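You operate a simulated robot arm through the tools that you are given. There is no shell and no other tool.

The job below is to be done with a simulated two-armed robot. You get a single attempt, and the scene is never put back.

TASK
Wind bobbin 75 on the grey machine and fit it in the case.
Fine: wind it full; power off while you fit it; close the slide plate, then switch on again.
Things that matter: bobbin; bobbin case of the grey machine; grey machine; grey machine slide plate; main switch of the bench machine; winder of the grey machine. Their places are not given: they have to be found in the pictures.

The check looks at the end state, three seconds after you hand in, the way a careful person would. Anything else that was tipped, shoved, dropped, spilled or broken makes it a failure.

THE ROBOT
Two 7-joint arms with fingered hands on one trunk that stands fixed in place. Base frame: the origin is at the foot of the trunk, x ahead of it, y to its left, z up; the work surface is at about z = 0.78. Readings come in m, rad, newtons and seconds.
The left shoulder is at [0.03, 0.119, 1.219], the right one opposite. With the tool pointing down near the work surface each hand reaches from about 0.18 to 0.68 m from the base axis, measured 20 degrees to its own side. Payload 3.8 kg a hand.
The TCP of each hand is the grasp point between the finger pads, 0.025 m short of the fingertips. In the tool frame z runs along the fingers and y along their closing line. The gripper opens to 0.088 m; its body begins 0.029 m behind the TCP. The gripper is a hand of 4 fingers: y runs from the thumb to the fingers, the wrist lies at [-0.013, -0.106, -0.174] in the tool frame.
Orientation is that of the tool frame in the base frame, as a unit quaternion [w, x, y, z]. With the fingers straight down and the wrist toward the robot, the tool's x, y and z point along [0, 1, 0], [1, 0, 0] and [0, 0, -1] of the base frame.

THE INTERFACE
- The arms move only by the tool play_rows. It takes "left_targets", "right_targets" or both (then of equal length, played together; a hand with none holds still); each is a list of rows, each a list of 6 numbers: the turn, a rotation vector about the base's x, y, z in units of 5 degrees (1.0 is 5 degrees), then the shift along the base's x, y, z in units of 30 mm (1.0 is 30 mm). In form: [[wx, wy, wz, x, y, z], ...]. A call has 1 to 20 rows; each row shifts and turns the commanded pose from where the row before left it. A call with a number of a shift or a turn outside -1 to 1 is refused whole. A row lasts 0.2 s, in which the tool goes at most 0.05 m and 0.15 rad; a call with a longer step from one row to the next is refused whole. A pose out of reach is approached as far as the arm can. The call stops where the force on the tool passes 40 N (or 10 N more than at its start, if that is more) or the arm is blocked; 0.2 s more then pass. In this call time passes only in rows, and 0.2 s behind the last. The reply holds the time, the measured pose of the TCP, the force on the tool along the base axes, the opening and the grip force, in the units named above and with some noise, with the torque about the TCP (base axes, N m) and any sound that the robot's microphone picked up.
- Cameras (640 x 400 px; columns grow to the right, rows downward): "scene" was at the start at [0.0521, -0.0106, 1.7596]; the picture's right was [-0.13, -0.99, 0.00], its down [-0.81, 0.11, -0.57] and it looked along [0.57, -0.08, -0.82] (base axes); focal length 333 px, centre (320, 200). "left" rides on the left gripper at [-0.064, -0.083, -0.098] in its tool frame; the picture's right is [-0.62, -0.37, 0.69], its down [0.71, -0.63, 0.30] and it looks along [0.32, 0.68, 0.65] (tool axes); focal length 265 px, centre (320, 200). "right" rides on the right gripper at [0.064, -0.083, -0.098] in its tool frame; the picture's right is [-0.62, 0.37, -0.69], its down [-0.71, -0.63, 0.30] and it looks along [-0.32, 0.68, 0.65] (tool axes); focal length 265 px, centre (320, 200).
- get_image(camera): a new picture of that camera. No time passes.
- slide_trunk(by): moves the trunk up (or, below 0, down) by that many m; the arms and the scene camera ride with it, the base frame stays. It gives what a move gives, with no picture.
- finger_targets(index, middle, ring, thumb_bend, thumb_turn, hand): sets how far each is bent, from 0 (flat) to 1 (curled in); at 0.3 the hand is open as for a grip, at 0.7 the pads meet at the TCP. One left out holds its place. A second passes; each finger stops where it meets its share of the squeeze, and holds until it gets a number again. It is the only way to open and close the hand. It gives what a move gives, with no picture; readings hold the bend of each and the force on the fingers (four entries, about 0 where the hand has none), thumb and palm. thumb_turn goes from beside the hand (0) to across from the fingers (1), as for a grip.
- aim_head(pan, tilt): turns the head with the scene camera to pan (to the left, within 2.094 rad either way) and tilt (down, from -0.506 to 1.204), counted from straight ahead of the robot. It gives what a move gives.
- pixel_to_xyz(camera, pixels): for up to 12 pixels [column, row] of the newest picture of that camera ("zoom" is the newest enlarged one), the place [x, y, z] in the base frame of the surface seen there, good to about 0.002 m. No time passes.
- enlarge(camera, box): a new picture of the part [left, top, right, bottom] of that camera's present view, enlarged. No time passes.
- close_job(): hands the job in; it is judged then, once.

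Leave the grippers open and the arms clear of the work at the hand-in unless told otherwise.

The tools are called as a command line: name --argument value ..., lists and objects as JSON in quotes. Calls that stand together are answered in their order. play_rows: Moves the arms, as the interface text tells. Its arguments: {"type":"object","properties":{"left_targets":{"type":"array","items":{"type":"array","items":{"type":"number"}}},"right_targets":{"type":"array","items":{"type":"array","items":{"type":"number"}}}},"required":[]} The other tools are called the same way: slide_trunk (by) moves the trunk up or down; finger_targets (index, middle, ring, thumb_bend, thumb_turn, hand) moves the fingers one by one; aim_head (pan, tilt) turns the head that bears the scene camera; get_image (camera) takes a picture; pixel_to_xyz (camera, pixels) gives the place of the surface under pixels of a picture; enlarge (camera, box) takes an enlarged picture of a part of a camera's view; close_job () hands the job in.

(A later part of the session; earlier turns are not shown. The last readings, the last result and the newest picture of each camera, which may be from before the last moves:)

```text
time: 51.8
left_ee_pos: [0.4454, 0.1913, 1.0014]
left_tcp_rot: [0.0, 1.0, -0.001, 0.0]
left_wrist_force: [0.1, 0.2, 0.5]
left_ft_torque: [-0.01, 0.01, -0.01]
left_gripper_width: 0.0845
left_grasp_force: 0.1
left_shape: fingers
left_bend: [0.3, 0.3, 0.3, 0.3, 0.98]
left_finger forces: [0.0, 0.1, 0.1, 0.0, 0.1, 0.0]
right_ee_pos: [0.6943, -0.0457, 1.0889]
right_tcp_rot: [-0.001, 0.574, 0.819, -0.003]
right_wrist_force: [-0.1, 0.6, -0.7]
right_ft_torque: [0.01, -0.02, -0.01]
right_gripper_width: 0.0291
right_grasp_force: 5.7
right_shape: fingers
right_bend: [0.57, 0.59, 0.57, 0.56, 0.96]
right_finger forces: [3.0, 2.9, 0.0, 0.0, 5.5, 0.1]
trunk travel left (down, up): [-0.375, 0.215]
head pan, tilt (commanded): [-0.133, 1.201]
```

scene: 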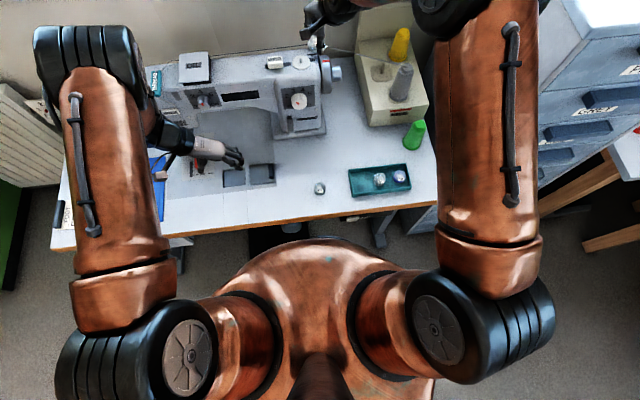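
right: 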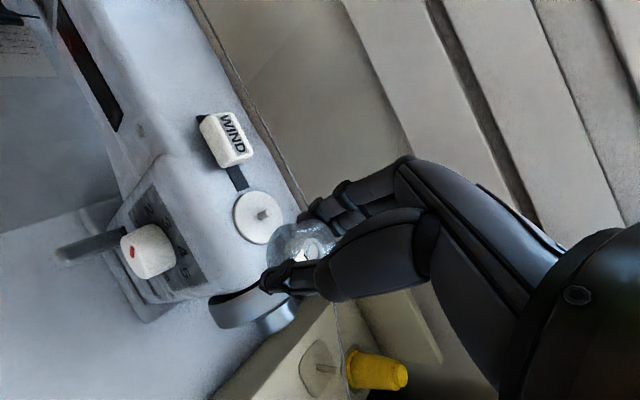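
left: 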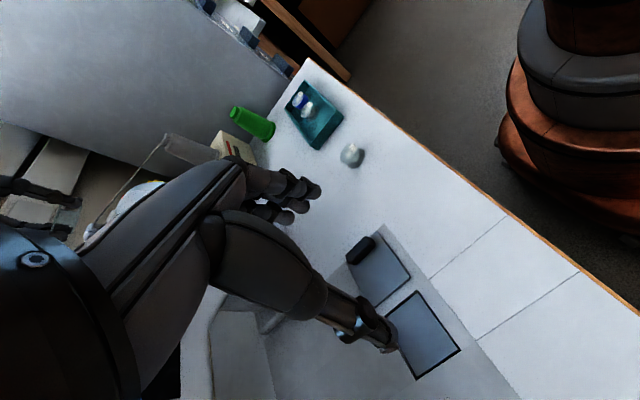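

The pin is entering (no force with bottom below the pin top). Continue.

play_rows --right_targets '[[0, 0, 0, 0, 0, -0.07], [0, 0, 0, 0, 0, -0.07]]'

enlarge --camera "right" --box '[210, 190, 350, 300]'

enlarge --camera "scene" --box '[285, 30, 335, 80]'

```text
time: 52.4
left_ee_pos: [0.4456, 0.192, 0.9997]
left_tcp_rot: [0.0, 1.0, -0.001, 0.001]
left_wrist_force: [-0.1, 0.4, -0.3]
left_ft_torque: [0.02, 0.01, -0.01]
left_gripper_width: 0.0842
left_grasp_force: 0.0
left_shape: fingers
left_bend: [0.3, 0.3, 0.3, 0.3, 0.98]
left_finger forces: [0.1, 0.1, 0.0, 0.0, 0.0, 0.1]
right_ee_pos: [0.6957, -0.0432, 1.0858]
right_tcp_rot: [-0.001, 0.574, 0.819, -0.001]
right_wrist_force: [0.1, 0.5, 0.9]
right_ft_torque: [0.0, -0.04, 0.02]
right_gripper_width: 0.0293
right_grasp_force: 6.0
right_shape: fingers
right_bend: [0.57, 0.59, 0.57, 0.56, 0.96]
right_finger forces: [3.1, 3.9, 0.1, 0.0, 5.3, 0.0]
trunk travel left (down, up): [-0.375, 0.215]
head pan, tilt (commanded): [-0.133, 1.201]
```

```text
3.64 times, centred on (280, 245) of right
```

zoom: 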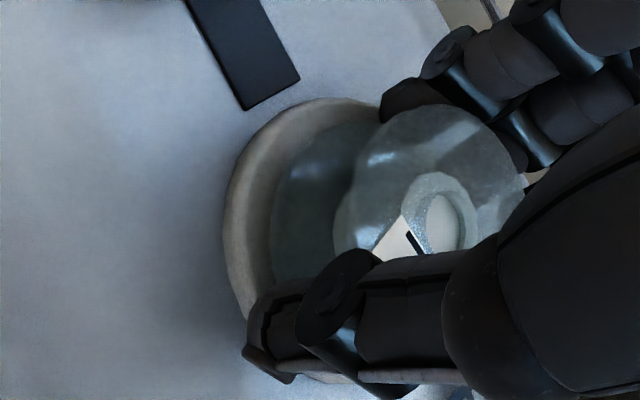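

```text
8.00 times, centred on (310, 55) of scene
```

zoom: 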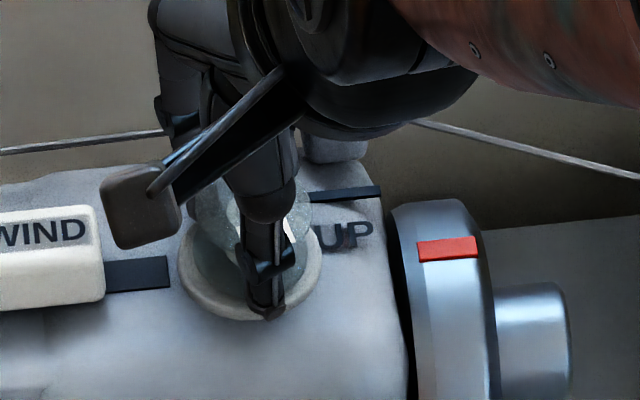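

The bobbin is seated on the pin with the fingertips near the disc. I release by opening the thumb mostly and the fingers slightly (thread and post are behind the fingers).

finger_targets --hand "right" --index 0.52 --middle 0.53 --ring 0.55 --thumb_bend 0.47

enlarge --camera "right" --box '[210, 190, 350, 300]'

```text
time: 53.4
left_ee_pos: [0.4451, 0.1915, 1.0012]
left_tcp_rot: [0.0, 1.0, -0.001, 0.0]
left_wrist_force: [-0.2, 0.4, -0.2]
left_ft_torque: [0.0, -0.03, -0.01]
left_gripper_width: 0.0843
left_grasp_force: 0.0
left_shape: fingers
left_bend: [0.3, 0.3, 0.3, 0.3, 0.98]
left_finger forces: [0.1, 0.1, 0.0, 0.1, 0.0, 0.1]
right_ee_pos: [0.6941, -0.0456, 1.0859]
right_tcp_rot: [0.0, 0.573, 0.819, -0.002]
right_wrist_force: [0.1, 0.1, 0.2]
right_ft_torque: [-0.01, 0.0, 0.02]
right_gripper_width: 0.0421
right_grasp_force: 0.1
right_shape: fingers
right_bend: [0.52, 0.53, 0.55, 0.47, 0.97]
right_finger forces: [0.0, 0.0, 0.1, 0.0, 0.0, 0.0]
trunk travel left (down, up): [-0.375, 0.215]
head pan, tilt (commanded): [-0.133, 1.201]
```

```text
3.64 times, centred on (280, 245) of right
```

zoom: 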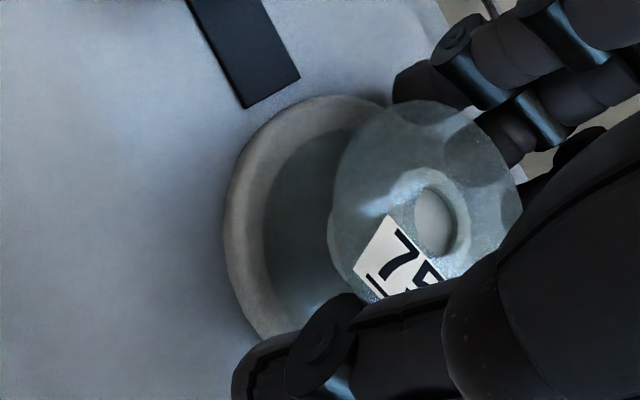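

Released: the bobbin sits on the disc. I raise the hand straight up.

play_rows --right_targets '[[0, 0, 0, 0, 0, 0.3], [0, 0, 0, 0, 0, 0.7], [0, 0, 0, -0.1, -0.1, 1], [0, 0, 0, -0.4, -0.4, 0.6], [0, 0, 0, -0.6, -0.4, 0]]'

get_image --camera "right"

enlarge --camera "right" --box '[180, 100, 320, 260]'

enlarge --camera "scene" --box '[255, 30, 345, 90]'

```text
time: 54.6
left_ee_pos: [0.4439, 0.1908, 1.0021]
left_tcp_rot: [0.0, 1.0, -0.001, 0.0]
left_wrist_force: [0.5, -0.4, 0.5]
left_ft_torque: [-0.02, 0.02, -0.02]
left_gripper_width: 0.0849
left_grasp_force: 0.1
left_shape: fingers
left_bend: [0.3, 0.3, 0.3, 0.3, 0.98]
left_finger forces: [0.1, 0.0, 0.1, 0.1, 0.0, 0.0]
right_ee_pos: [0.6613, -0.0711, 1.1637]
right_tcp_rot: [-0.001, 0.575, 0.818, -0.003]
right_wrist_force: [-0.3, -0.7, 0.0]
right_ft_torque: [0.01, 0.0, -0.01]
right_gripper_width: 0.0422
right_grasp_force: 0.1
right_shape: fingers
right_bend: [0.52, 0.53, 0.55, 0.47, 0.97]
right_finger forces: [0.1, 0.0, 0.0, 0.1, 0.1, 0.0]
trunk travel left (down, up): [-0.375, 0.215]
head pan, tilt (commanded): [-0.133, 1.201]
```

```text
taken
```

right: 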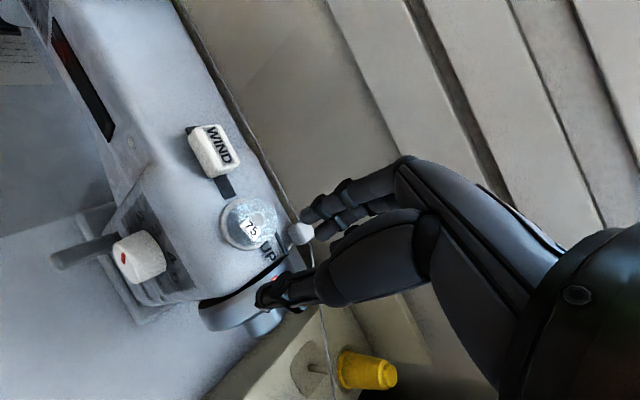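

```text
2.50 times, centred on (250, 180) of right
```

zoom: 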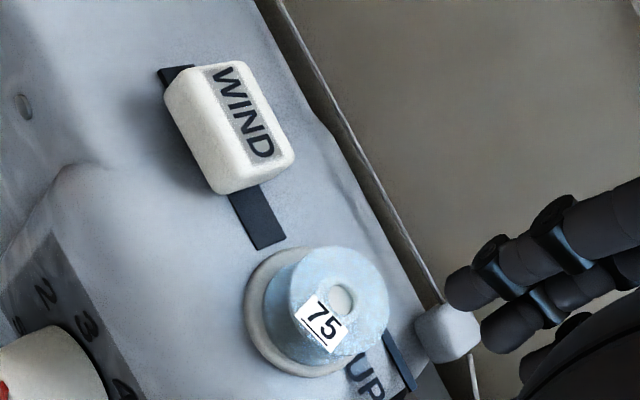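

```text
6.67 times, centred on (300, 60) of scene
```

zoom: 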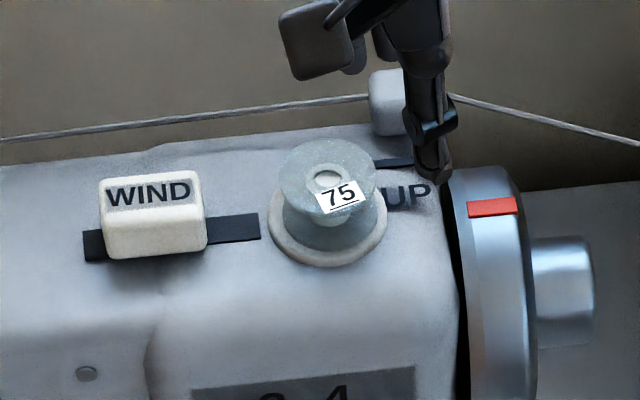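

Bobbin 75 sits on the spindle. Next the WIND knob: I measure it to grip it and slide it right toward the bobbin.

enlarge --camera "right" --box '[170, 110, 270, 200]'

pixel_to_xyz --camera "zoom" --pixels '[[240, 65], [150, 90], [330, 260], [225, 305], [240, 180], [200, 120], [290, 200], [120, 75], [290, 370], [320, 360], [225, 330], [110, 110]]'

```text
4.44 times, centred on (220, 155) of right
```

zoom: 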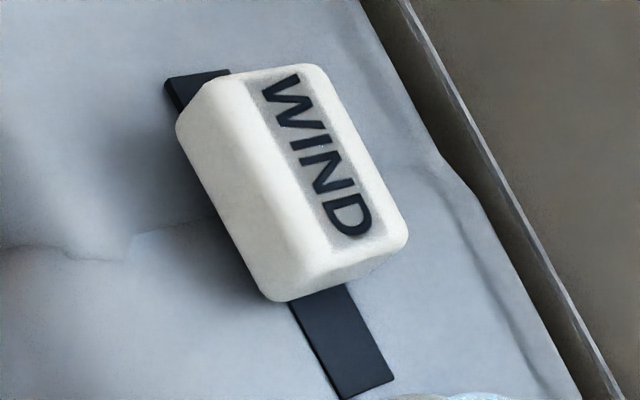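

```text
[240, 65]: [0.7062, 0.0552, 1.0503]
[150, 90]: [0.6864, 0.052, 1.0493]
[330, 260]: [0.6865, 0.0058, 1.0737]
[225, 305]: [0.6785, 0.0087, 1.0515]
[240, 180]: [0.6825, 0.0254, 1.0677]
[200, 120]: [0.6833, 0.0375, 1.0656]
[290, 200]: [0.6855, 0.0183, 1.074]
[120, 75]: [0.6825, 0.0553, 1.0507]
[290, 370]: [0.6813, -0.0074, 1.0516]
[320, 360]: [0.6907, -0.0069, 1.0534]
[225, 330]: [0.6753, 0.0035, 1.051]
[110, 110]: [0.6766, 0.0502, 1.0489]
```

pixel_to_xyz --camera "zoom" --pixels '[[315, 72], [340, 110], [370, 160], [395, 225], [385, 240], [290, 75], [230, 90], [280, 140], [330, 215], [310, 280], [350, 275], [390, 370]]'

```text
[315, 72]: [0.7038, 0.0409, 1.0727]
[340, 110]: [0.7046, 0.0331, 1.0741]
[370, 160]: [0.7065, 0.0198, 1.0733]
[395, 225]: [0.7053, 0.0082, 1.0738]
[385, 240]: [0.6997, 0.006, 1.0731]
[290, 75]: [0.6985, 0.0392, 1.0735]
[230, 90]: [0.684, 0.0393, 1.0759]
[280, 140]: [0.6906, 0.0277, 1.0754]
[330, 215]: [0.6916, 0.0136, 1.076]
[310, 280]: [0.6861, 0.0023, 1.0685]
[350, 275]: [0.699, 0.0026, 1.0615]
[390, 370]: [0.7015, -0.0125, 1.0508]
```

Knob: x 0.682–0.707, y 0.002–0.042, top z≈1.075. I un-yaw the right hand and move above it at (0.6945,0.030).

play_rows --right_targets '[[0, 0, -1, 0.275, 0.84, 0], [0, 0, -1, 0.275, 0.84, 0], [0, 0, -1, 0.275, 0.84, 0], [0, 0, -1, 0.275, 0.84, 0]]'

get_image --camera "right"

enlarge --camera "scene" --box '[235, 15, 355, 95]'

```text
time: 55.6
left_ee_pos: [0.4465, 0.1919, 1.0015]
left_tcp_rot: [0.001, 1.0, -0.001, 0.0]
left_wrist_force: [-0.3, 0.3, -0.2]
left_ft_torque: [0.0, -0.01, 0.06]
left_gripper_width: 0.0843
left_grasp_force: 0.1
left_shape: fingers
left_bend: [0.3, 0.3, 0.3, 0.3, 0.98]
left_finger forces: [0.0, 0.1, 0.1, 0.1, 0.1, 0.1]
right_ee_pos: [0.6944, 0.0312, 1.1625]
right_tcp_rot: [-0.001, 0.708, 0.707, -0.002]
right_wrist_force: [0.2, 0.3, 0.9]
right_ft_torque: [-0.01, 0.0, -0.03]
right_gripper_width: 0.0423
right_grasp_force: 0.1
right_shape: fingers
right_bend: [0.52, 0.53, 0.55, 0.47, 0.97]
right_finger forces: [0.0, 0.0, 0.0, 0.1, 0.1, 0.1]
trunk travel left (down, up): [-0.375, 0.215]
head pan, tilt (commanded): [-0.133, 1.201]
```

```text
taken
```

right: 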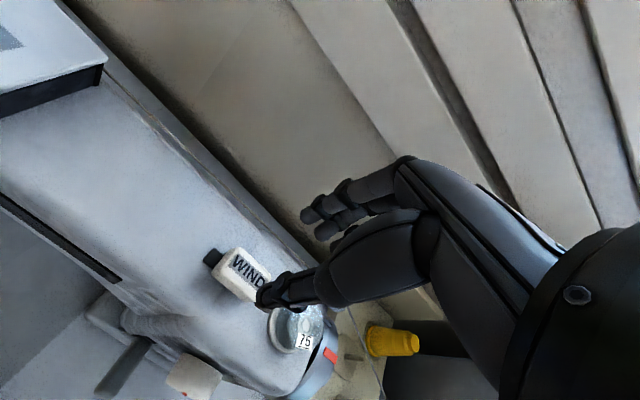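

```text
5.00 times, centred on (295, 55) of scene
```

zoom: 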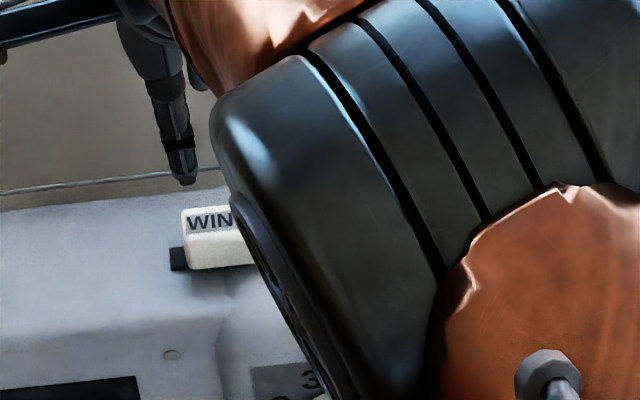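

play_rows --right_targets '[[0, 0, 0, 0, 0, -0.9], [0, 0, 0, 0, 0, -0.9], [0, 0, 0, 0, 0, -0.5], [0, 0, 0, 0, 0, -0.3]]'

get_image --camera "right"

```text
time: 56.6
left_ee_pos: [0.4467, 0.1908, 1.0009]
left_tcp_rot: [0.0, 1.0, 0.001, 0.0]
left_wrist_force: [-0.1, 0.2, -0.5]
left_ft_torque: [0.0, 0.01, 0.02]
left_gripper_width: 0.0845
left_grasp_force: 0.1
left_shape: fingers
left_bend: [0.3, 0.3, 0.3, 0.3, 0.98]
left_finger forces: [0.0, 0.1, 0.1, 0.0, 0.0, 0.0]
right_ee_pos: [0.6947, 0.0298, 1.0845]
right_tcp_rot: [-0.001, 0.708, 0.707, -0.002]
right_wrist_force: [0.4, -0.4, 0.7]
right_ft_torque: [-0.01, 0.03, -0.02]
right_gripper_width: 0.0424
right_grasp_force: 0.1
right_shape: fingers
right_bend: [0.52, 0.53, 0.55, 0.47, 0.97]
right_finger forces: [0.0, 0.0, 0.1, 0.0, 0.1, 0.0]
trunk travel left (down, up): [-0.375, 0.215]
head pan, tilt (commanded): [-0.133, 1.201]
```

```text
taken
```

right: 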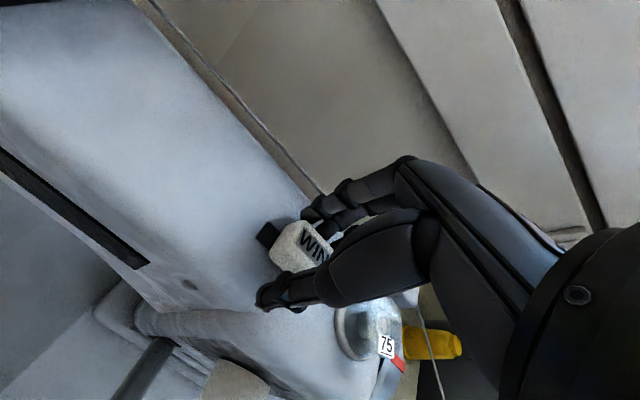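

The knob is between thumb and fingers. I close on it.

finger_targets --hand "right" --index 0.63 --middle 0.63 --ring 0.63 --thumb_bend 0.63

play_rows --right_targets '[[0, 0, 0, 0, -0.2, 0]]'

get_image --camera "right"

```text
time: 57.6
left_ee_pos: [0.4463, 0.191, 1.0024]
left_tcp_rot: [-0.001, 1.0, -0.001, -0.001]
left_wrist_force: [-0.8, 0.1, -0.1]
left_ft_torque: [0.02, -0.02, 0.03]
left_gripper_width: 0.0842
left_grasp_force: 0.1
left_shape: fingers
left_bend: [0.3, 0.3, 0.3, 0.3, 0.98]
left_finger forces: [0.0, 0.0, 0.1, 0.0, 0.0, 0.0]
right_ee_pos: [0.6959, 0.0304, 1.0848]
right_tcp_rot: [-0.001, 0.708, 0.707, -0.003]
right_wrist_force: [4.7, -0.9, 0.1]
right_ft_torque: [0.03, -0.11, 0.08]
right_gripper_width: 0.0206
right_grasp_force: 4.2
right_shape: fingers
right_bend: [0.6, 0.61, 0.6, 0.6, 0.97]
right_finger forces: [2.3, 2.3, 2.0, 0.0, 2.0, 0.0]
trunk travel left (down, up): [-0.375, 0.215]
head pan, tilt (commanded): [-0.133, 1.201]
```

```text
time: 58.0
left_ee_pos: [0.4454, 0.1915, 1.0014]
left_tcp_rot: [0.0, 1.0, 0.0, 0.0]
left_wrist_force: [1.0, -0.6, -0.6]
left_ft_torque: [0.01, 0.02, 0.03]
left_gripper_width: 0.0845
left_grasp_force: 0.0
left_shape: fingers
left_bend: [0.3, 0.3, 0.3, 0.3, 0.98]
left_finger forces: [0.0, 0.0, 0.0, 0.0, 0.0, 0.0]
right_ee_pos: [0.6941, 0.0233, 1.0856]
right_tcp_rot: [-0.001, 0.707, 0.707, -0.003]
right_wrist_force: [3.5, 0.2, -2.0]
right_ft_torque: [-0.02, -0.09, 0.09]
right_gripper_width: 0.0207
right_grasp_force: 5.1
right_shape: fingers
right_bend: [0.6, 0.61, 0.6, 0.6, 0.97]
right_finger forces: [2.3, 2.3, 1.9, 0.1, 2.1, 0.0]
trunk travel left (down, up): [-0.375, 0.215]
head pan, tilt (commanded): [-0.133, 1.201]
```

```text
taken
```

right: 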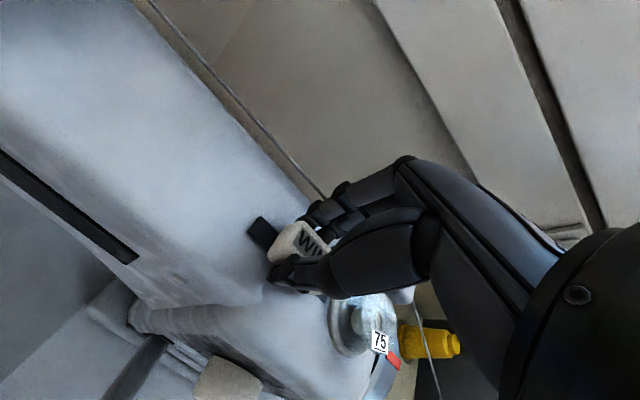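

The knob moves right easily. I continue in 5 mm steps watching the force.

play_rows --right_targets '[[0, 0, 0, 0, -0.17, 0]]'

play_rows --right_targets '[[0, 0, 0, 0, -0.12, 0]]'

get_image --camera "right"

```text
time: 58.4
left_ee_pos: [0.4454, 0.1895, 1.0009]
left_tcp_rot: [0.0, 1.0, -0.001, -0.001]
left_wrist_force: [0.8, 1.0, -0.9]
left_ft_torque: [-0.02, 0.01, -0.02]
left_gripper_width: 0.0844
left_grasp_force: 0.0
left_shape: fingers
left_bend: [0.3, 0.3, 0.3, 0.3, 0.98]
left_finger forces: [0.0, 0.0, 0.1, 0.0, 0.0, 0.0]
right_ee_pos: [0.6957, 0.0183, 1.0857]
right_tcp_rot: [-0.002, 0.707, 0.708, -0.002]
right_wrist_force: [4.8, 0.0, -1.0]
right_ft_torque: [-0.01, -0.11, 0.05]
right_gripper_width: 0.0205
right_grasp_force: 4.6
right_shape: fingers
right_bend: [0.6, 0.61, 0.6, 0.6, 0.97]
right_finger forces: [2.3, 2.3, 2.1, 0.1, 2.0, 0.1]
trunk travel left (down, up): [-0.375, 0.215]
head pan, tilt (commanded): [-0.133, 1.201]
```

```text
time: 58.8
left_ee_pos: [0.4471, 0.1902, 1.0011]
left_tcp_rot: [0.0, 1.0, 0.0, -0.001]
left_wrist_force: [-0.5, 0.3, -0.1]
left_ft_torque: [0.03, -0.02, 0.0]
left_gripper_width: 0.0843
left_grasp_force: 0.1
left_shape: fingers
left_bend: [0.3, 0.3, 0.3, 0.3, 0.98]
left_finger forces: [0.0, 0.0, 0.1, 0.0, 0.0, 0.0]
right_ee_pos: [0.6961, 0.0133, 1.0849]
right_tcp_rot: [-0.001, 0.708, 0.706, -0.002]
right_wrist_force: [4.8, -0.4, -0.8]
right_ft_torque: [-0.02, -0.12, 0.07]
right_gripper_width: 0.0208
right_grasp_force: 4.5
right_shape: fingers
right_bend: [0.6, 0.61, 0.6, 0.6, 0.97]
right_finger forces: [2.3, 2.3, 2.0, 0.0, 2.0, 0.0]
trunk travel left (down, up): [-0.375, 0.215]
head pan, tilt (commanded): [-0.133, 1.201]
```

```text
taken
```

right: 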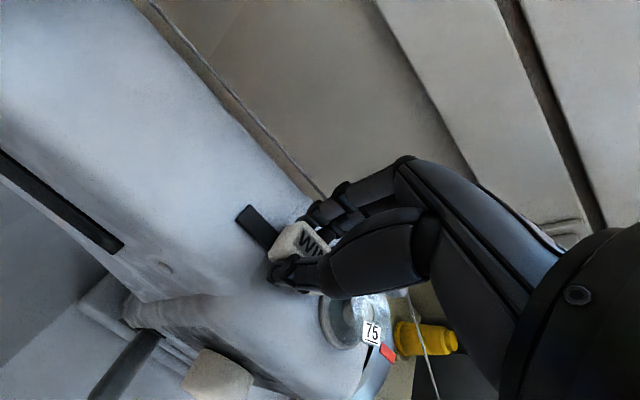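

play_rows --right_targets '[[0, 0, 0, 0, -0.1, 0]]'

play_rows --right_targets '[[0, 0, 0, 0, -0.08, 0]]'

get_image --camera "right"

```text
time: 59.2
left_ee_pos: [0.4449, 0.1914, 1.001]
left_tcp_rot: [0.0, 1.0, 0.001, 0.0]
left_wrist_force: [0.2, -0.3, 0.0]
left_ft_torque: [-0.02, -0.01, 0.01]
left_gripper_width: 0.0843
left_grasp_force: 0.1
left_shape: fingers
left_bend: [0.3, 0.3, 0.3, 0.3, 0.98]
left_finger forces: [0.0, 0.1, 0.0, 0.0, 0.0, 0.1]
right_ee_pos: [0.6943, 0.014, 1.0848]
right_tcp_rot: [-0.002, 0.707, 0.707, -0.002]
right_wrist_force: [4.2, 1.7, -1.9]
right_ft_torque: [0.02, -0.13, 0.09]
right_gripper_width: 0.0204
right_grasp_force: 4.2
right_shape: fingers
right_bend: [0.6, 0.6, 0.6, 0.6, 0.97]
right_finger forces: [2.4, 2.4, 2.2, 0.1, 1.9, 0.0]
trunk travel left (down, up): [-0.375, 0.215]
head pan, tilt (commanded): [-0.133, 1.201]
```

```text
time: 59.6
left_ee_pos: [0.4458, 0.1929, 1.0007]
left_tcp_rot: [0.001, 1.0, 0.0, -0.001]
left_wrist_force: [-0.2, -0.5, 0.0]
left_ft_torque: [0.02, -0.01, 0.03]
left_gripper_width: 0.0845
left_grasp_force: 0.1
left_shape: fingers
left_bend: [0.3, 0.3, 0.3, 0.3, 0.98]
left_finger forces: [0.0, 0.1, 0.0, 0.0, 0.1, 0.0]
right_ee_pos: [0.6945, 0.0108, 1.085]
right_tcp_rot: [-0.002, 0.707, 0.707, -0.002]
right_wrist_force: [4.6, 5.0, -2.6]
right_ft_torque: [0.14, -0.07, 0.15]
right_gripper_width: 0.0205
right_grasp_force: 4.6
right_shape: fingers
right_bend: [0.6, 0.6, 0.6, 0.6, 0.97]
right_finger forces: [2.3, 2.4, 2.0, 0.0, 2.1, 0.0]
trunk travel left (down, up): [-0.375, 0.215]
head pan, tilt (commanded): [-0.133, 1.201]
```

```text
taken
```

right: 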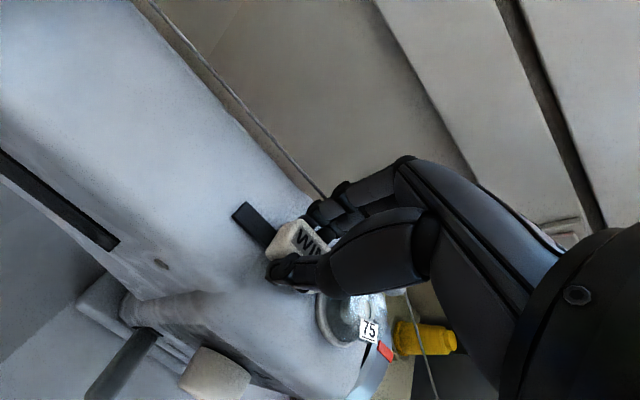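

Resistance of 5 N: end of travel reached. I release the knob and raise the hand.

play_rows --right_targets '[[0, 0, 0, 0, 0.06, 0]]'

finger_targets --hand "right" --index 0.52 --middle 0.52 --ring 0.52 --thumb_bend 0.47

play_rows --right_targets '[[0, 0, 0, 0, 0, 0.5], [0, 0, 0, 0, 0, 1], [0, 0, 0, 0, 0, 1], [0, 0, 0, -0.5, -0.5, 0.5], [0, 0, 0, -0.9, -0.8, 0], [0, 0, 0, -0.9, -0.8, 0], [0, 0, 0, -0.9, -0.8, 0]]'

get_image --camera "scene"

enlarge --camera "scene" --box '[255, 30, 345, 90]'

```text
time: 60.0
left_ee_pos: [0.4467, 0.1912, 1.0015]
left_tcp_rot: [0.0, 1.0, -0.002, -0.001]
left_wrist_force: [-0.4, 0.3, -0.3]
left_ft_torque: [-0.02, -0.02, 0.03]
left_gripper_width: 0.0845
left_grasp_force: 0.1
left_shape: fingers
left_bend: [0.3, 0.3, 0.3, 0.3, 0.98]
left_finger forces: [0.0, 0.1, 0.0, 0.0, 0.0, 0.0]
right_ee_pos: [0.6958, 0.0126, 1.0854]
right_tcp_rot: [-0.002, 0.708, 0.706, -0.002]
right_wrist_force: [5.5, 5.1, 0.0]
right_ft_torque: [0.1, -0.11, 0.14]
right_gripper_width: 0.0202
right_grasp_force: 4.4
right_shape: fingers
right_bend: [0.6, 0.6, 0.6, 0.6, 0.97]
right_finger forces: [2.2, 2.4, 2.2, 0.0, 1.9, 0.1]
trunk travel left (down, up): [-0.375, 0.215]
head pan, tilt (commanded): [-0.133, 1.201]
```

```text
time: 61.0
left_ee_pos: [0.4462, 0.1912, 1.0019]
left_tcp_rot: [0.0, 1.0, -0.001, 0.0]
left_wrist_force: [-0.2, 0.7, 0.5]
left_ft_torque: [-0.01, 0.0, -0.04]
left_gripper_width: 0.0847
left_grasp_force: 0.2
left_shape: fingers
left_bend: [0.3, 0.3, 0.3, 0.3, 0.98]
left_finger forces: [0.0, 0.1, 0.0, 0.1, 0.0, 0.0]
right_ee_pos: [0.6945, 0.0108, 1.0843]
right_tcp_rot: [-0.001, 0.708, 0.706, -0.003]
right_wrist_force: [0.3, 0.1, -0.3]
right_ft_torque: [0.0, 0.0, 0.02]
right_gripper_width: 0.0423
right_grasp_force: 0.0
right_shape: fingers
right_bend: [0.52, 0.52, 0.52, 0.47, 0.97]
right_finger forces: [0.0, 0.0, 0.0, 0.1, 0.0, 0.0]
trunk travel left (down, up): [-0.375, 0.215]
head pan, tilt (commanded): [-0.133, 1.201]
```

```text
time: 62.6
left_ee_pos: [0.4446, 0.1914, 1.0023]
left_tcp_rot: [0.0, 1.0, 0.0, 0.0]
left_wrist_force: [-0.2, -0.5, 0.0]
left_ft_torque: [-0.01, -0.01, 0.01]
left_gripper_width: 0.0844
left_grasp_force: 0.0
left_shape: fingers
left_bend: [0.3, 0.3, 0.3, 0.3, 0.98]
left_finger forces: [0.1, 0.0, 0.0, 0.0, 0.0, 0.0]
right_ee_pos: [0.5981, -0.0756, 1.1759]
right_tcp_rot: [-0.001, 0.707, 0.707, -0.001]
right_wrist_force: [0.6, 0.7, -0.3]
right_ft_torque: [-0.02, 0.02, -0.04]
right_gripper_width: 0.0424
right_grasp_force: 0.0
right_shape: fingers
right_bend: [0.52, 0.52, 0.52, 0.47, 0.97]
right_finger forces: [0.0, 0.0, 0.0, 0.0, 0.0, 0.0]
trunk travel left (down, up): [-0.375, 0.215]
head pan, tilt (commanded): [-0.133, 1.201]
```

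```text
taken
```

scene: 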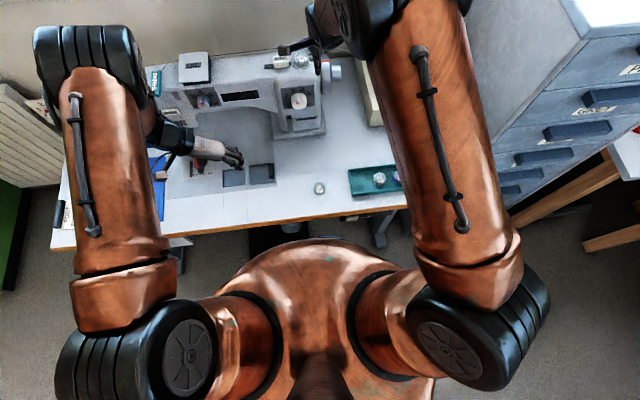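

```text
6.67 times, centred on (300, 60) of scene
```

zoom: 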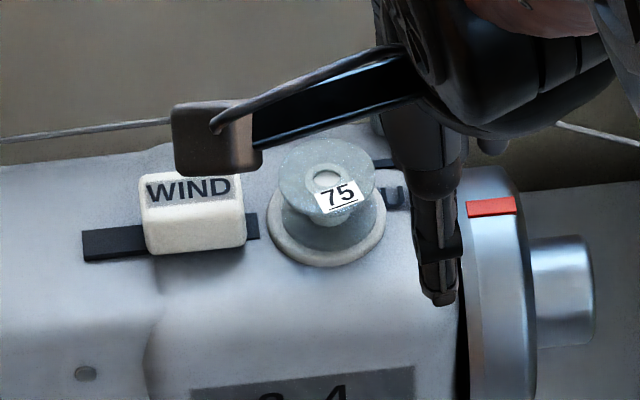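

The WIND knob has moved to the right end next to the bobbin. Now I prepare to press the switch's top (ON). I check where the robot's own body is in front, via the scene camera.

pixel_to_xyz --camera "scene" --pixels '[[330, 242], [340, 260], [300, 240], [370, 270], [390, 300], [320, 300], [250, 250], [350, 219], [352, 218], [357, 217], [362, 216], [372, 212]]'

```text
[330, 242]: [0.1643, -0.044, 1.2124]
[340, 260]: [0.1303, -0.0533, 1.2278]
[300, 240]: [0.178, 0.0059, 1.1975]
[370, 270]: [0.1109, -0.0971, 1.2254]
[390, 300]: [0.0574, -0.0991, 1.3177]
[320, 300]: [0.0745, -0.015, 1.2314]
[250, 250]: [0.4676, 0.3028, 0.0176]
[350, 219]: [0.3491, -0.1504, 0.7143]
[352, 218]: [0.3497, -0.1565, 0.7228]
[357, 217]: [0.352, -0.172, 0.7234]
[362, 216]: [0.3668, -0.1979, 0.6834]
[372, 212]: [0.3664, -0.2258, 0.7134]
```

The chest is up at z≈1.2, so the space at z≈0.75 is free. I bring the right hand back over the bench's front while yawing it 40°, then close the fingers and tilt them forward.

play_rows --right_targets '[[0, 0, 0, -0.8, -0.4, 0.3], [0, 0, 1, -0.8, -0.8, 0], [0, 0, 1, -0.8, -0.8, 0], [0, 0, 1, -0.8, -0.8, 0], [0, 0, 1, -0.8, -0.8, 0], [0, 0, 1, -0.8, -0.8, 0], [0, 0, 1, -0.8, -0.8, -0.3], [0, 0, 1, -0.8, -0.8, -0.3], [0, 0, 1, 0, -0.3, -0.5]]'

finger_targets --hand "right" --index 0.7 --middle 0.7 --ring 0.7 --thumb_bend 0.7

play_rows --right_targets '[[0.7, -0.7, 0, 0, 0, -0.5], [0.7, -0.7, 0, 0, 0, -0.5], [0.7, -0.7, 0, 0, 0, -0.5], [0.7, -0.7, 0, 0, 0, -0.5], [0.7, -0.7, 0, 0, 0, -0.5], [0.7, -0.7, 0, 0, 0, -0.5], [0.7, -0.7, 0, 0, 0, -0.5], [0.7, -0.7, 0, 0, 0, -0.5]]'

get_image --camera "scene"

get_image --camera "right"

```text
time: 64.6
left_ee_pos: [0.4462, 0.1913, 1.0013]
left_tcp_rot: [0.0, 1.0, -0.001, 0.0]
left_wrist_force: [-0.1, 0.2, 0.5]
left_ft_torque: [-0.02, 0.02, 0.01]
left_gripper_width: 0.0844
left_grasp_force: 0.1
left_shape: fingers
left_bend: [0.3, 0.3, 0.3, 0.3, 0.98]
left_finger forces: [0.0, 0.1, 0.1, 0.1, 0.1, 0.0]
right_ee_pos: [0.4067, -0.2674, 1.1534]
right_tcp_rot: [0.001, 0.423, 0.906, -0.001]
right_wrist_force: [0.2, 0.3, -0.2]
right_ft_torque: [0.0, -0.01, -0.03]
right_gripper_width: 0.0421
right_grasp_force: 0.1
right_shape: fingers
right_bend: [0.52, 0.52, 0.52, 0.47, 0.97]
right_finger forces: [0.0, 0.0, 0.0, 0.0, 0.0, 0.1]
trunk travel left (down, up): [-0.375, 0.215]
head pan, tilt (commanded): [-0.133, 1.201]
```

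```text
time: 65.6
left_ee_pos: [0.446, 0.1915, 1.0027]
left_tcp_rot: [-0.001, 1.0, -0.001, 0.0]
left_wrist_force: [0.8, 1.4, 0.2]
left_ft_torque: [0.03, 0.02, 0.03]
left_gripper_width: 0.0845
left_grasp_force: 0.1
left_shape: fingers
left_bend: [0.3, 0.3, 0.3, 0.3, 0.98]
left_finger forces: [0.1, 0.1, 0.0, 0.1, 0.0, 0.0]
right_ee_pos: [0.4061, -0.2664, 1.1521]
right_tcp_rot: [-0.001, 0.422, 0.906, -0.003]
right_wrist_force: [0.3, 0.0, 0.4]
right_ft_torque: [0.02, -0.01, 0.02]
right_gripper_width: 0.0
right_grasp_force: 0.0
right_shape: fingers
right_bend: [0.7, 0.7, 0.7, 0.7, 0.97]
right_finger forces: [0.0, 0.0, 0.0, 0.0, 0.0, 0.0]
trunk travel left (down, up): [-0.375, 0.215]
head pan, tilt (commanded): [-0.133, 1.201]
```

```text
time: 67.4
left_ee_pos: [0.444, 0.192, 1.001]
left_tcp_rot: [0.0, 1.0, 0.0, -0.001]
left_wrist_force: [0.1, 0.2, -0.1]
left_ft_torque: [-0.05, 0.0, 0.01]
left_gripper_width: 0.0844
left_grasp_force: 0.0
left_shape: fingers
left_bend: [0.3, 0.3, 0.3, 0.3, 0.98]
left_finger forces: [0.0, 0.1, 0.0, 0.0, 0.0, 0.0]
right_ee_pos: [0.4055, -0.2663, 1.0313]
right_tcp_rot: [0.116, 0.399, 0.853, 0.316]
right_wrist_force: [-0.6, 0.6, -0.1]
right_ft_torque: [0.05, 0.0, 0.0]
right_gripper_width: 0.0
right_grasp_force: 0.1
right_shape: fingers
right_bend: [0.7, 0.7, 0.7, 0.7, 0.97]
right_finger forces: [0.1, 0.0, 0.0, 0.0, 0.1, 0.0]
trunk travel left (down, up): [-0.375, 0.215]
head pan, tilt (commanded): [-0.133, 1.201]
```

```text
taken
```

scene: 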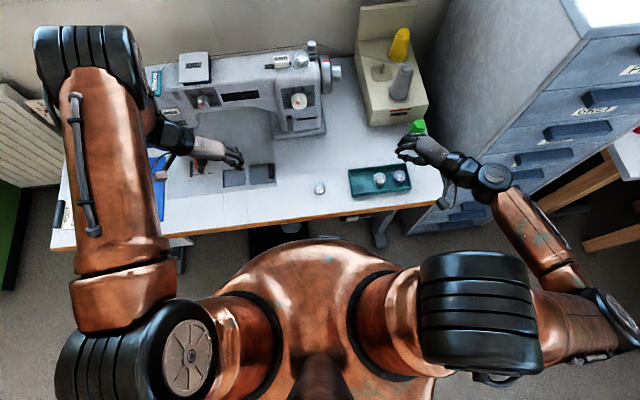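

```text
taken
```

right: 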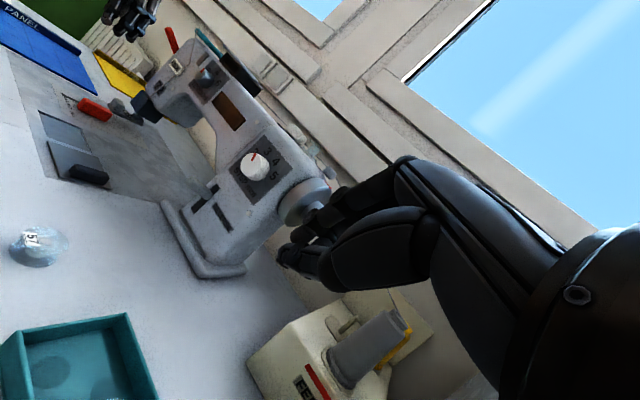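

The tilted posture works. I move in front of the bench and down to the switch height, staying ~4 cm short of it.

play_rows --right_targets '[[0, 0, 0, -0.9, 0.6, -0.4], [0, 0, 0, -0.9, 0.6, -0.4], [0, 0, 0, -0.9, 0.6, -0.4], [0, 0, 0, -0.9, 0.6, -0.4], [0, 0, 0, -0.9, 0.6, -0.4]]'

play_rows --right_targets '[[0, 0, 0, 0, 0, -1], [0, 0, 0, 0, 0, -1], [0, 0, 0, 0, 0, -1], [0, 0, 0, 0, 0, -1], [0, 0, 0, 0, 0, -1], [0, 0, 0, 0, 0, -1], [0, 0, 0, 0, 0, -1], [0, 0, 0, 0, 0, -1]]'

get_image --camera "right"

get_image --camera "scene"

```text
time: 68.6
left_ee_pos: [0.4447, 0.1916, 1.0028]
left_tcp_rot: [0.0, 1.0, 0.0, 0.0]
left_wrist_force: [-0.4, -0.2, 0.2]
left_ft_torque: [0.0, 0.0, -0.02]
left_gripper_width: 0.0845
left_grasp_force: 0.2
left_shape: fingers
left_bend: [0.3, 0.3, 0.3, 0.3, 0.98]
left_finger forces: [0.0, 0.1, 0.0, 0.0, 0.1, 0.0]
right_ee_pos: [0.2698, -0.1738, 0.9717]
right_tcp_rot: [0.116, 0.398, 0.853, 0.317]
right_wrist_force: [0.6, 0.7, 0.3]
right_ft_torque: [0.03, 0.03, 0.01]
right_gripper_width: 0.0
right_grasp_force: 0.1
right_shape: fingers
right_bend: [0.7, 0.7, 0.7, 0.7, 0.97]
right_finger forces: [0.1, 0.0, 0.0, 0.1, 0.0, 0.0]
trunk travel left (down, up): [-0.375, 0.215]
head pan, tilt (commanded): [-0.133, 1.201]
```

```text
time: 70.4
left_ee_pos: [0.4454, 0.1907, 1.0016]
left_tcp_rot: [0.0, 1.0, -0.001, 0.001]
left_wrist_force: [-1.0, 0.4, 0.1]
left_ft_torque: [-0.01, 0.0, 0.03]
left_gripper_width: 0.0843
left_grasp_force: 0.1
left_shape: fingers
left_bend: [0.3, 0.3, 0.3, 0.3, 0.98]
left_finger forces: [0.0, 0.0, 0.1, 0.1, 0.0, 0.0]
right_ee_pos: [0.2737, -0.1927, 0.7566]
right_tcp_rot: [0.115, 0.398, 0.854, 0.315]
right_wrist_force: [0.0, -0.5, -0.9]
right_ft_torque: [-0.01, 0.01, 0.0]
right_gripper_width: 0.0
right_grasp_force: 0.0
right_shape: fingers
right_bend: [0.7, 0.7, 0.7, 0.7, 0.97]
right_finger forces: [0.0, 0.0, 0.0, 0.0, 0.0, 0.0]
right hand out of reach, approached as far as the arm can: row 8
trunk travel left (down, up): [-0.375, 0.215]
head pan, tilt (commanded): [-0.133, 1.201]
```

```text
taken
```

right: 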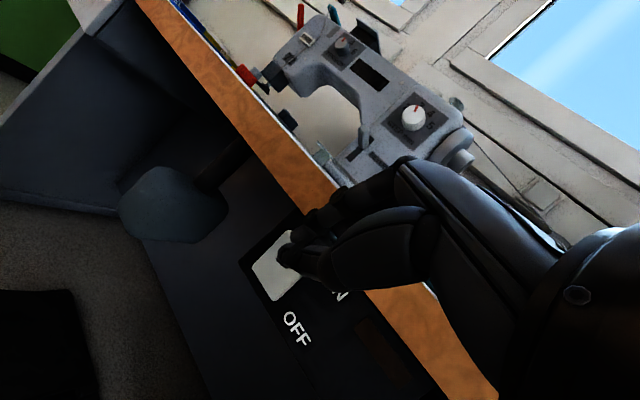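

```text
taken
```

scene: 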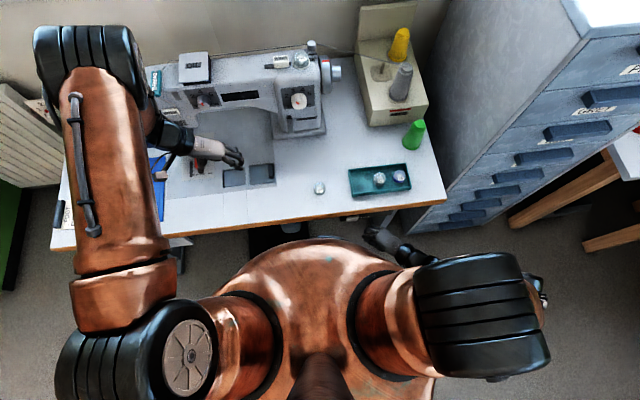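

The right camera now shows the switch from the front: rocker at (275,270), fingertips near it. The arm hit a reach limit at z=0.757, so I'll lower the trunk 4 cm (left hand stays well above the bench).

slide_trunk --by -0.04

enlarge --camera "right" --box '[220, 160, 400, 360]'

pixel_to_xyz --camera "right" --pixels '[[290, 260], [285, 255], [305, 235], [325, 225], [270, 265], [262, 285], [310, 205], [300, 330]]'

```text
time: 71.2
left_ee_pos: [0.4452, 0.19, 0.9614]
left_tcp_rot: [0.0, 1.0, 0.0, 0.0]
left_wrist_force: [-0.7, -0.6, -0.4]
left_ft_torque: [0.02, -0.02, -0.01]
left_gripper_width: 0.0845
left_grasp_force: 0.2
left_shape: fingers
left_bend: [0.3, 0.3, 0.3, 0.3, 0.98]
left_finger forces: [0.0, 0.0, 0.0, 0.0, 0.0, 0.0]
right_ee_pos: [0.2734, -0.1906, 0.7168]
right_tcp_rot: [0.114, 0.398, 0.854, 0.316]
right_wrist_force: [-0.1, 0.7, -0.3]
right_ft_torque: [-0.01, 0.0, 0.0]
right_gripper_width: 0.0
right_grasp_force: 0.1
right_shape: fingers
right_bend: [0.7, 0.7, 0.7, 0.7, 0.97]
right_finger forces: [0.1, 0.0, 0.0, 0.0, 0.1, 0.0]
trunk travel left (down, up): [-0.335, 0.255]
head pan, tilt (commanded): [-0.133, 1.201]
```

```text
2.00 times, centred on (310, 260) of right
```

zoom: 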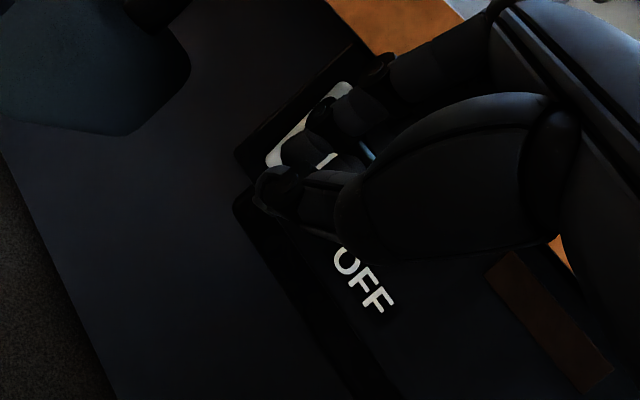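

```text
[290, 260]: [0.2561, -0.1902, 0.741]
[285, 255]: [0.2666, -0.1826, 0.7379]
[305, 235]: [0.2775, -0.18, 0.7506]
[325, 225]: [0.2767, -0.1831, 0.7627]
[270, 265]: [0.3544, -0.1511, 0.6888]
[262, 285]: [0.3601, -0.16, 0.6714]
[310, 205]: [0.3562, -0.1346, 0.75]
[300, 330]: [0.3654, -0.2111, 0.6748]
```

The ring fingertip should lead (≈33 mm ahead of the TCP). I shift so it's in front of the rocker's upper end, then look.

play_rows --right_targets '[[0, 0, 0, 0.4, 0.6, 0.15], [0, 0, 0, 0.4, 0.6, 0.15]]'

get_image --camera "right"

enlarge --camera "right" --box '[240, 170, 360, 290]'

enlarge --camera "scene" --box '[320, 185, 420, 265]'

```text
time: 71.8
left_ee_pos: [0.4463, 0.1919, 0.9616]
left_tcp_rot: [0.0, 1.0, 0.0, 0.0]
left_wrist_force: [0.1, -1.0, 0.9]
left_ft_torque: [-0.01, -0.04, -0.05]
left_gripper_width: 0.0844
left_grasp_force: 0.1
left_shape: fingers
left_bend: [0.3, 0.3, 0.3, 0.3, 0.98]
left_finger forces: [0.1, 0.1, 0.0, 0.1, 0.0, 0.1]
right_ee_pos: [0.2962, -0.1603, 0.734]
right_tcp_rot: [0.114, 0.399, 0.854, 0.315]
right_wrist_force: [0.2, -0.7, 0.2]
right_ft_torque: [0.0, 0.0, 0.0]
right_gripper_width: 0.0001
right_grasp_force: 0.0
right_shape: fingers
right_bend: [0.7, 0.7, 0.7, 0.7, 0.97]
right_finger forces: [0.0, 0.0, 0.0, 0.1, 0.0, 0.0]
right hand out of reach, approached as far as the arm can: row 1, 2
trunk travel left (down, up): [-0.335, 0.255]
head pan, tilt (commanded): [-0.133, 1.201]
```

```text
taken
```

right: 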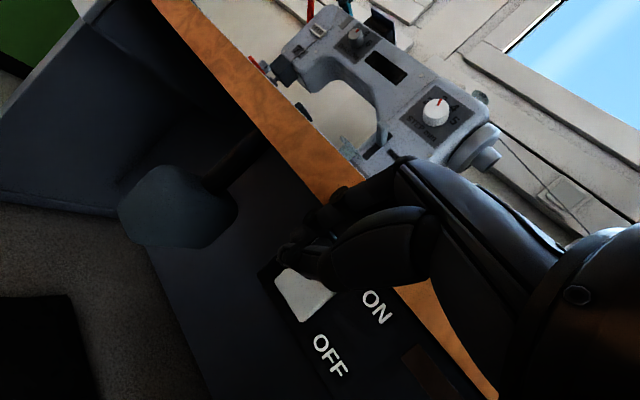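

```text
3.33 times, centred on (300, 230) of right
```

zoom: 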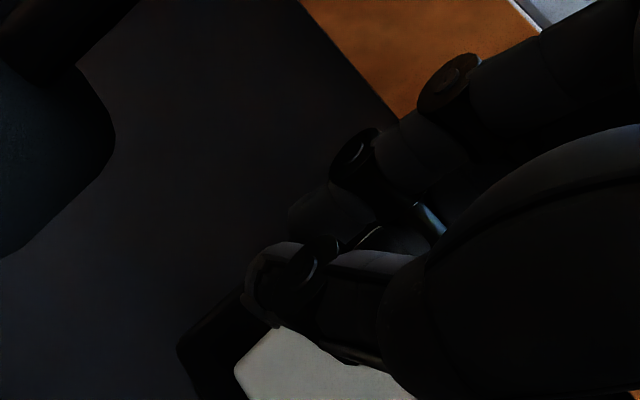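

```text
5.00 times, centred on (370, 225) of scene
```

zoom: 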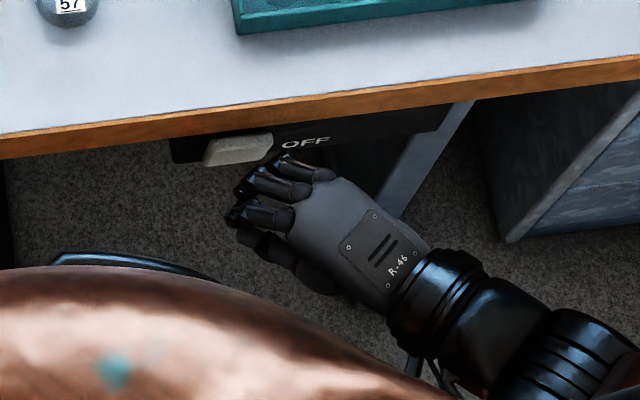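

The hand is right in front of the rocker but ~9 mm too high. I lower the trunk by 12 mm and then push forward in small steps.

slide_trunk --by -0.012

play_rows --right_targets '[[0, 0, 0, 0.3, 0, 0], [0, 0, 0, 0.2, 0, 0]]'

enlarge --camera "scene" --box '[320, 185, 400, 245]'

get_image --camera "right"

```text
time: 72.4
left_ee_pos: [0.4461, 0.1902, 0.9489]
left_tcp_rot: [0.001, 1.0, -0.001, -0.001]
left_wrist_force: [0.0, 0.1, -0.1]
left_ft_torque: [0.0, -0.02, -0.01]
left_gripper_width: 0.0844
left_grasp_force: 0.1
left_shape: fingers
left_bend: [0.3, 0.3, 0.3, 0.3, 0.98]
left_finger forces: [0.1, 0.0, 0.0, 0.0, 0.0, 0.1]
right_ee_pos: [0.2968, -0.1609, 0.7219]
right_tcp_rot: [0.114, 0.397, 0.854, 0.316]
right_wrist_force: [0.4, -0.3, -0.2]
right_ft_torque: [0.02, 0.01, 0.0]
right_gripper_width: 0.0002
right_grasp_force: 0.1
right_shape: fingers
right_bend: [0.7, 0.7, 0.7, 0.7, 0.97]
right_finger forces: [0.1, 0.1, 0.0, 0.1, 0.0, 0.0]
trunk travel left (down, up): [-0.323, 0.267]
head pan, tilt (commanded): [-0.133, 1.201]
```

```text
time: 73.0
left_ee_pos: [0.4453, 0.1906, 0.9492]
left_tcp_rot: [0.0, 1.0, -0.001, 0.0]
left_wrist_force: [-0.2, 1.4, 1.2]
left_ft_torque: [0.02, 0.01, 0.0]
left_gripper_width: 0.0845
left_grasp_force: 0.0
left_shape: fingers
left_bend: [0.3, 0.3, 0.3, 0.3, 0.98]
left_finger forces: [0.0, 0.0, 0.0, 0.0, 0.1, 0.0]
right_ee_pos: [0.3122, -0.1608, 0.722]
right_tcp_rot: [0.113, 0.398, 0.853, 0.317]
right_wrist_force: [-0.2, 0.2, 0.2]
right_ft_torque: [-0.02, 0.01, 0.02]
right_gripper_width: 0.0001
right_grasp_force: 0.0
right_shape: fingers
right_bend: [0.7, 0.7, 0.7, 0.7, 0.97]
right_finger forces: [0.0, 0.1, 0.0, 0.1, 0.0, 0.1]
trunk travel left (down, up): [-0.323, 0.267]
head pan, tilt (commanded): [-0.133, 1.201]
```

```text
6.67 times, centred on (360, 215) of scene
```

zoom: 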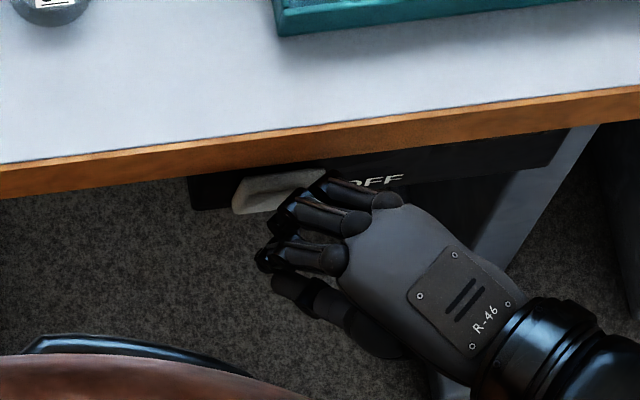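

```text
taken
```

right: 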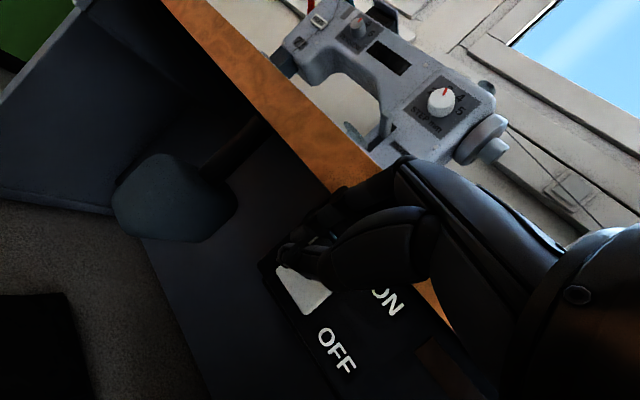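

Fingertips are just in front of the rocker's upper half. I advance in 3 mm steps.

play_rows --right_targets '[[0, 0, 0, 0.1, 0, 0], [0, 0, 0, 0.1, 0, 0]]'

play_rows --right_targets '[[0, 0, 0, 0.1, 0, 0]]'

play_rows --right_targets '[[0, 0, 0, 0.1, 0, 0]]'

```text
time: 73.6
left_ee_pos: [0.445, 0.1915, 0.9496]
left_tcp_rot: [0.0, 1.0, -0.001, 0.0]
left_wrist_force: [-0.3, -0.1, 0.1]
left_ft_torque: [0.03, -0.02, 0.02]
left_gripper_width: 0.0845
left_grasp_force: 0.0
left_shape: fingers
left_bend: [0.3, 0.3, 0.3, 0.3, 0.98]
left_finger forces: [0.1, 0.0, 0.1, 0.0, 0.0, 0.1]
right_ee_pos: [0.3168, -0.1605, 0.7229]
right_tcp_rot: [0.113, 0.399, 0.853, 0.317]
right_wrist_force: [-3.7, 0.0, 3.2]
right_ft_torque: [-0.01, -0.1, 0.0]
right_gripper_width: 0.0001
right_grasp_force: 2.3
right_shape: fingers
right_bend: [0.7, 0.7, 0.7, 0.7, 0.97]
right_finger forces: [0.1, 0.1, 4.5, 0.0, 0.0, 0.0]
trunk travel left (down, up): [-0.323, 0.267]
head pan, tilt (commanded): [-0.133, 1.201]
```

```text
time: 74.0
left_ee_pos: [0.4451, 0.1911, 0.9497]
left_tcp_rot: [0.0, 1.0, -0.001, -0.001]
left_wrist_force: [0.2, -1.1, 0.9]
left_ft_torque: [0.03, 0.02, -0.03]
left_gripper_width: 0.0842
left_grasp_force: 0.0
left_shape: fingers
left_bend: [0.3, 0.3, 0.3, 0.3, 0.98]
left_finger forces: [0.1, 0.0, 0.0, 0.0, 0.0, 0.1]
right_ee_pos: [0.3218, -0.1621, 0.7216]
right_tcp_rot: [0.113, 0.398, 0.854, 0.314]
right_wrist_force: [0.1, 0.6, 0.1]
right_ft_torque: [0.0, 0.0, 0.01]
right_gripper_width: 0.0
right_grasp_force: 0.0
right_shape: fingers
right_bend: [0.7, 0.7, 0.7, 0.7, 0.97]
right_finger forces: [0.1, 0.0, 0.1, 0.0, 0.0, 0.1]
trunk travel left (down, up): [-0.323, 0.267]
head pan, tilt (commanded): [-0.133, 1.201]
```

```text
time: 74.4
left_ee_pos: [0.4436, 0.1913, 0.949]
left_tcp_rot: [0.0, 1.0, -0.001, 0.0]
left_wrist_force: [0.0, -0.2, 0.2]
left_ft_torque: [-0.02, 0.02, 0.02]
left_gripper_width: 0.0842
left_grasp_force: 0.0
left_shape: fingers
left_bend: [0.3, 0.3, 0.3, 0.3, 0.98]
left_finger forces: [0.1, 0.0, 0.0, 0.0, 0.0, 0.0]
right_ee_pos: [0.3229, -0.1601, 0.7226]
right_tcp_rot: [0.113, 0.397, 0.854, 0.316]
right_wrist_force: [-4.7, -0.6, 2.1]
right_ft_torque: [-0.04, -0.11, -0.03]
right_gripper_width: 0.0002
right_grasp_force: 2.2
right_shape: fingers
right_bend: [0.7, 0.7, 0.7, 0.7, 0.97]
right_finger forces: [0.0, 0.0, 4.7, 0.0, 0.0, 0.0]
trunk travel left (down, up): [-0.323, 0.267]
head pan, tilt (commanded): [-0.133, 1.201]
```

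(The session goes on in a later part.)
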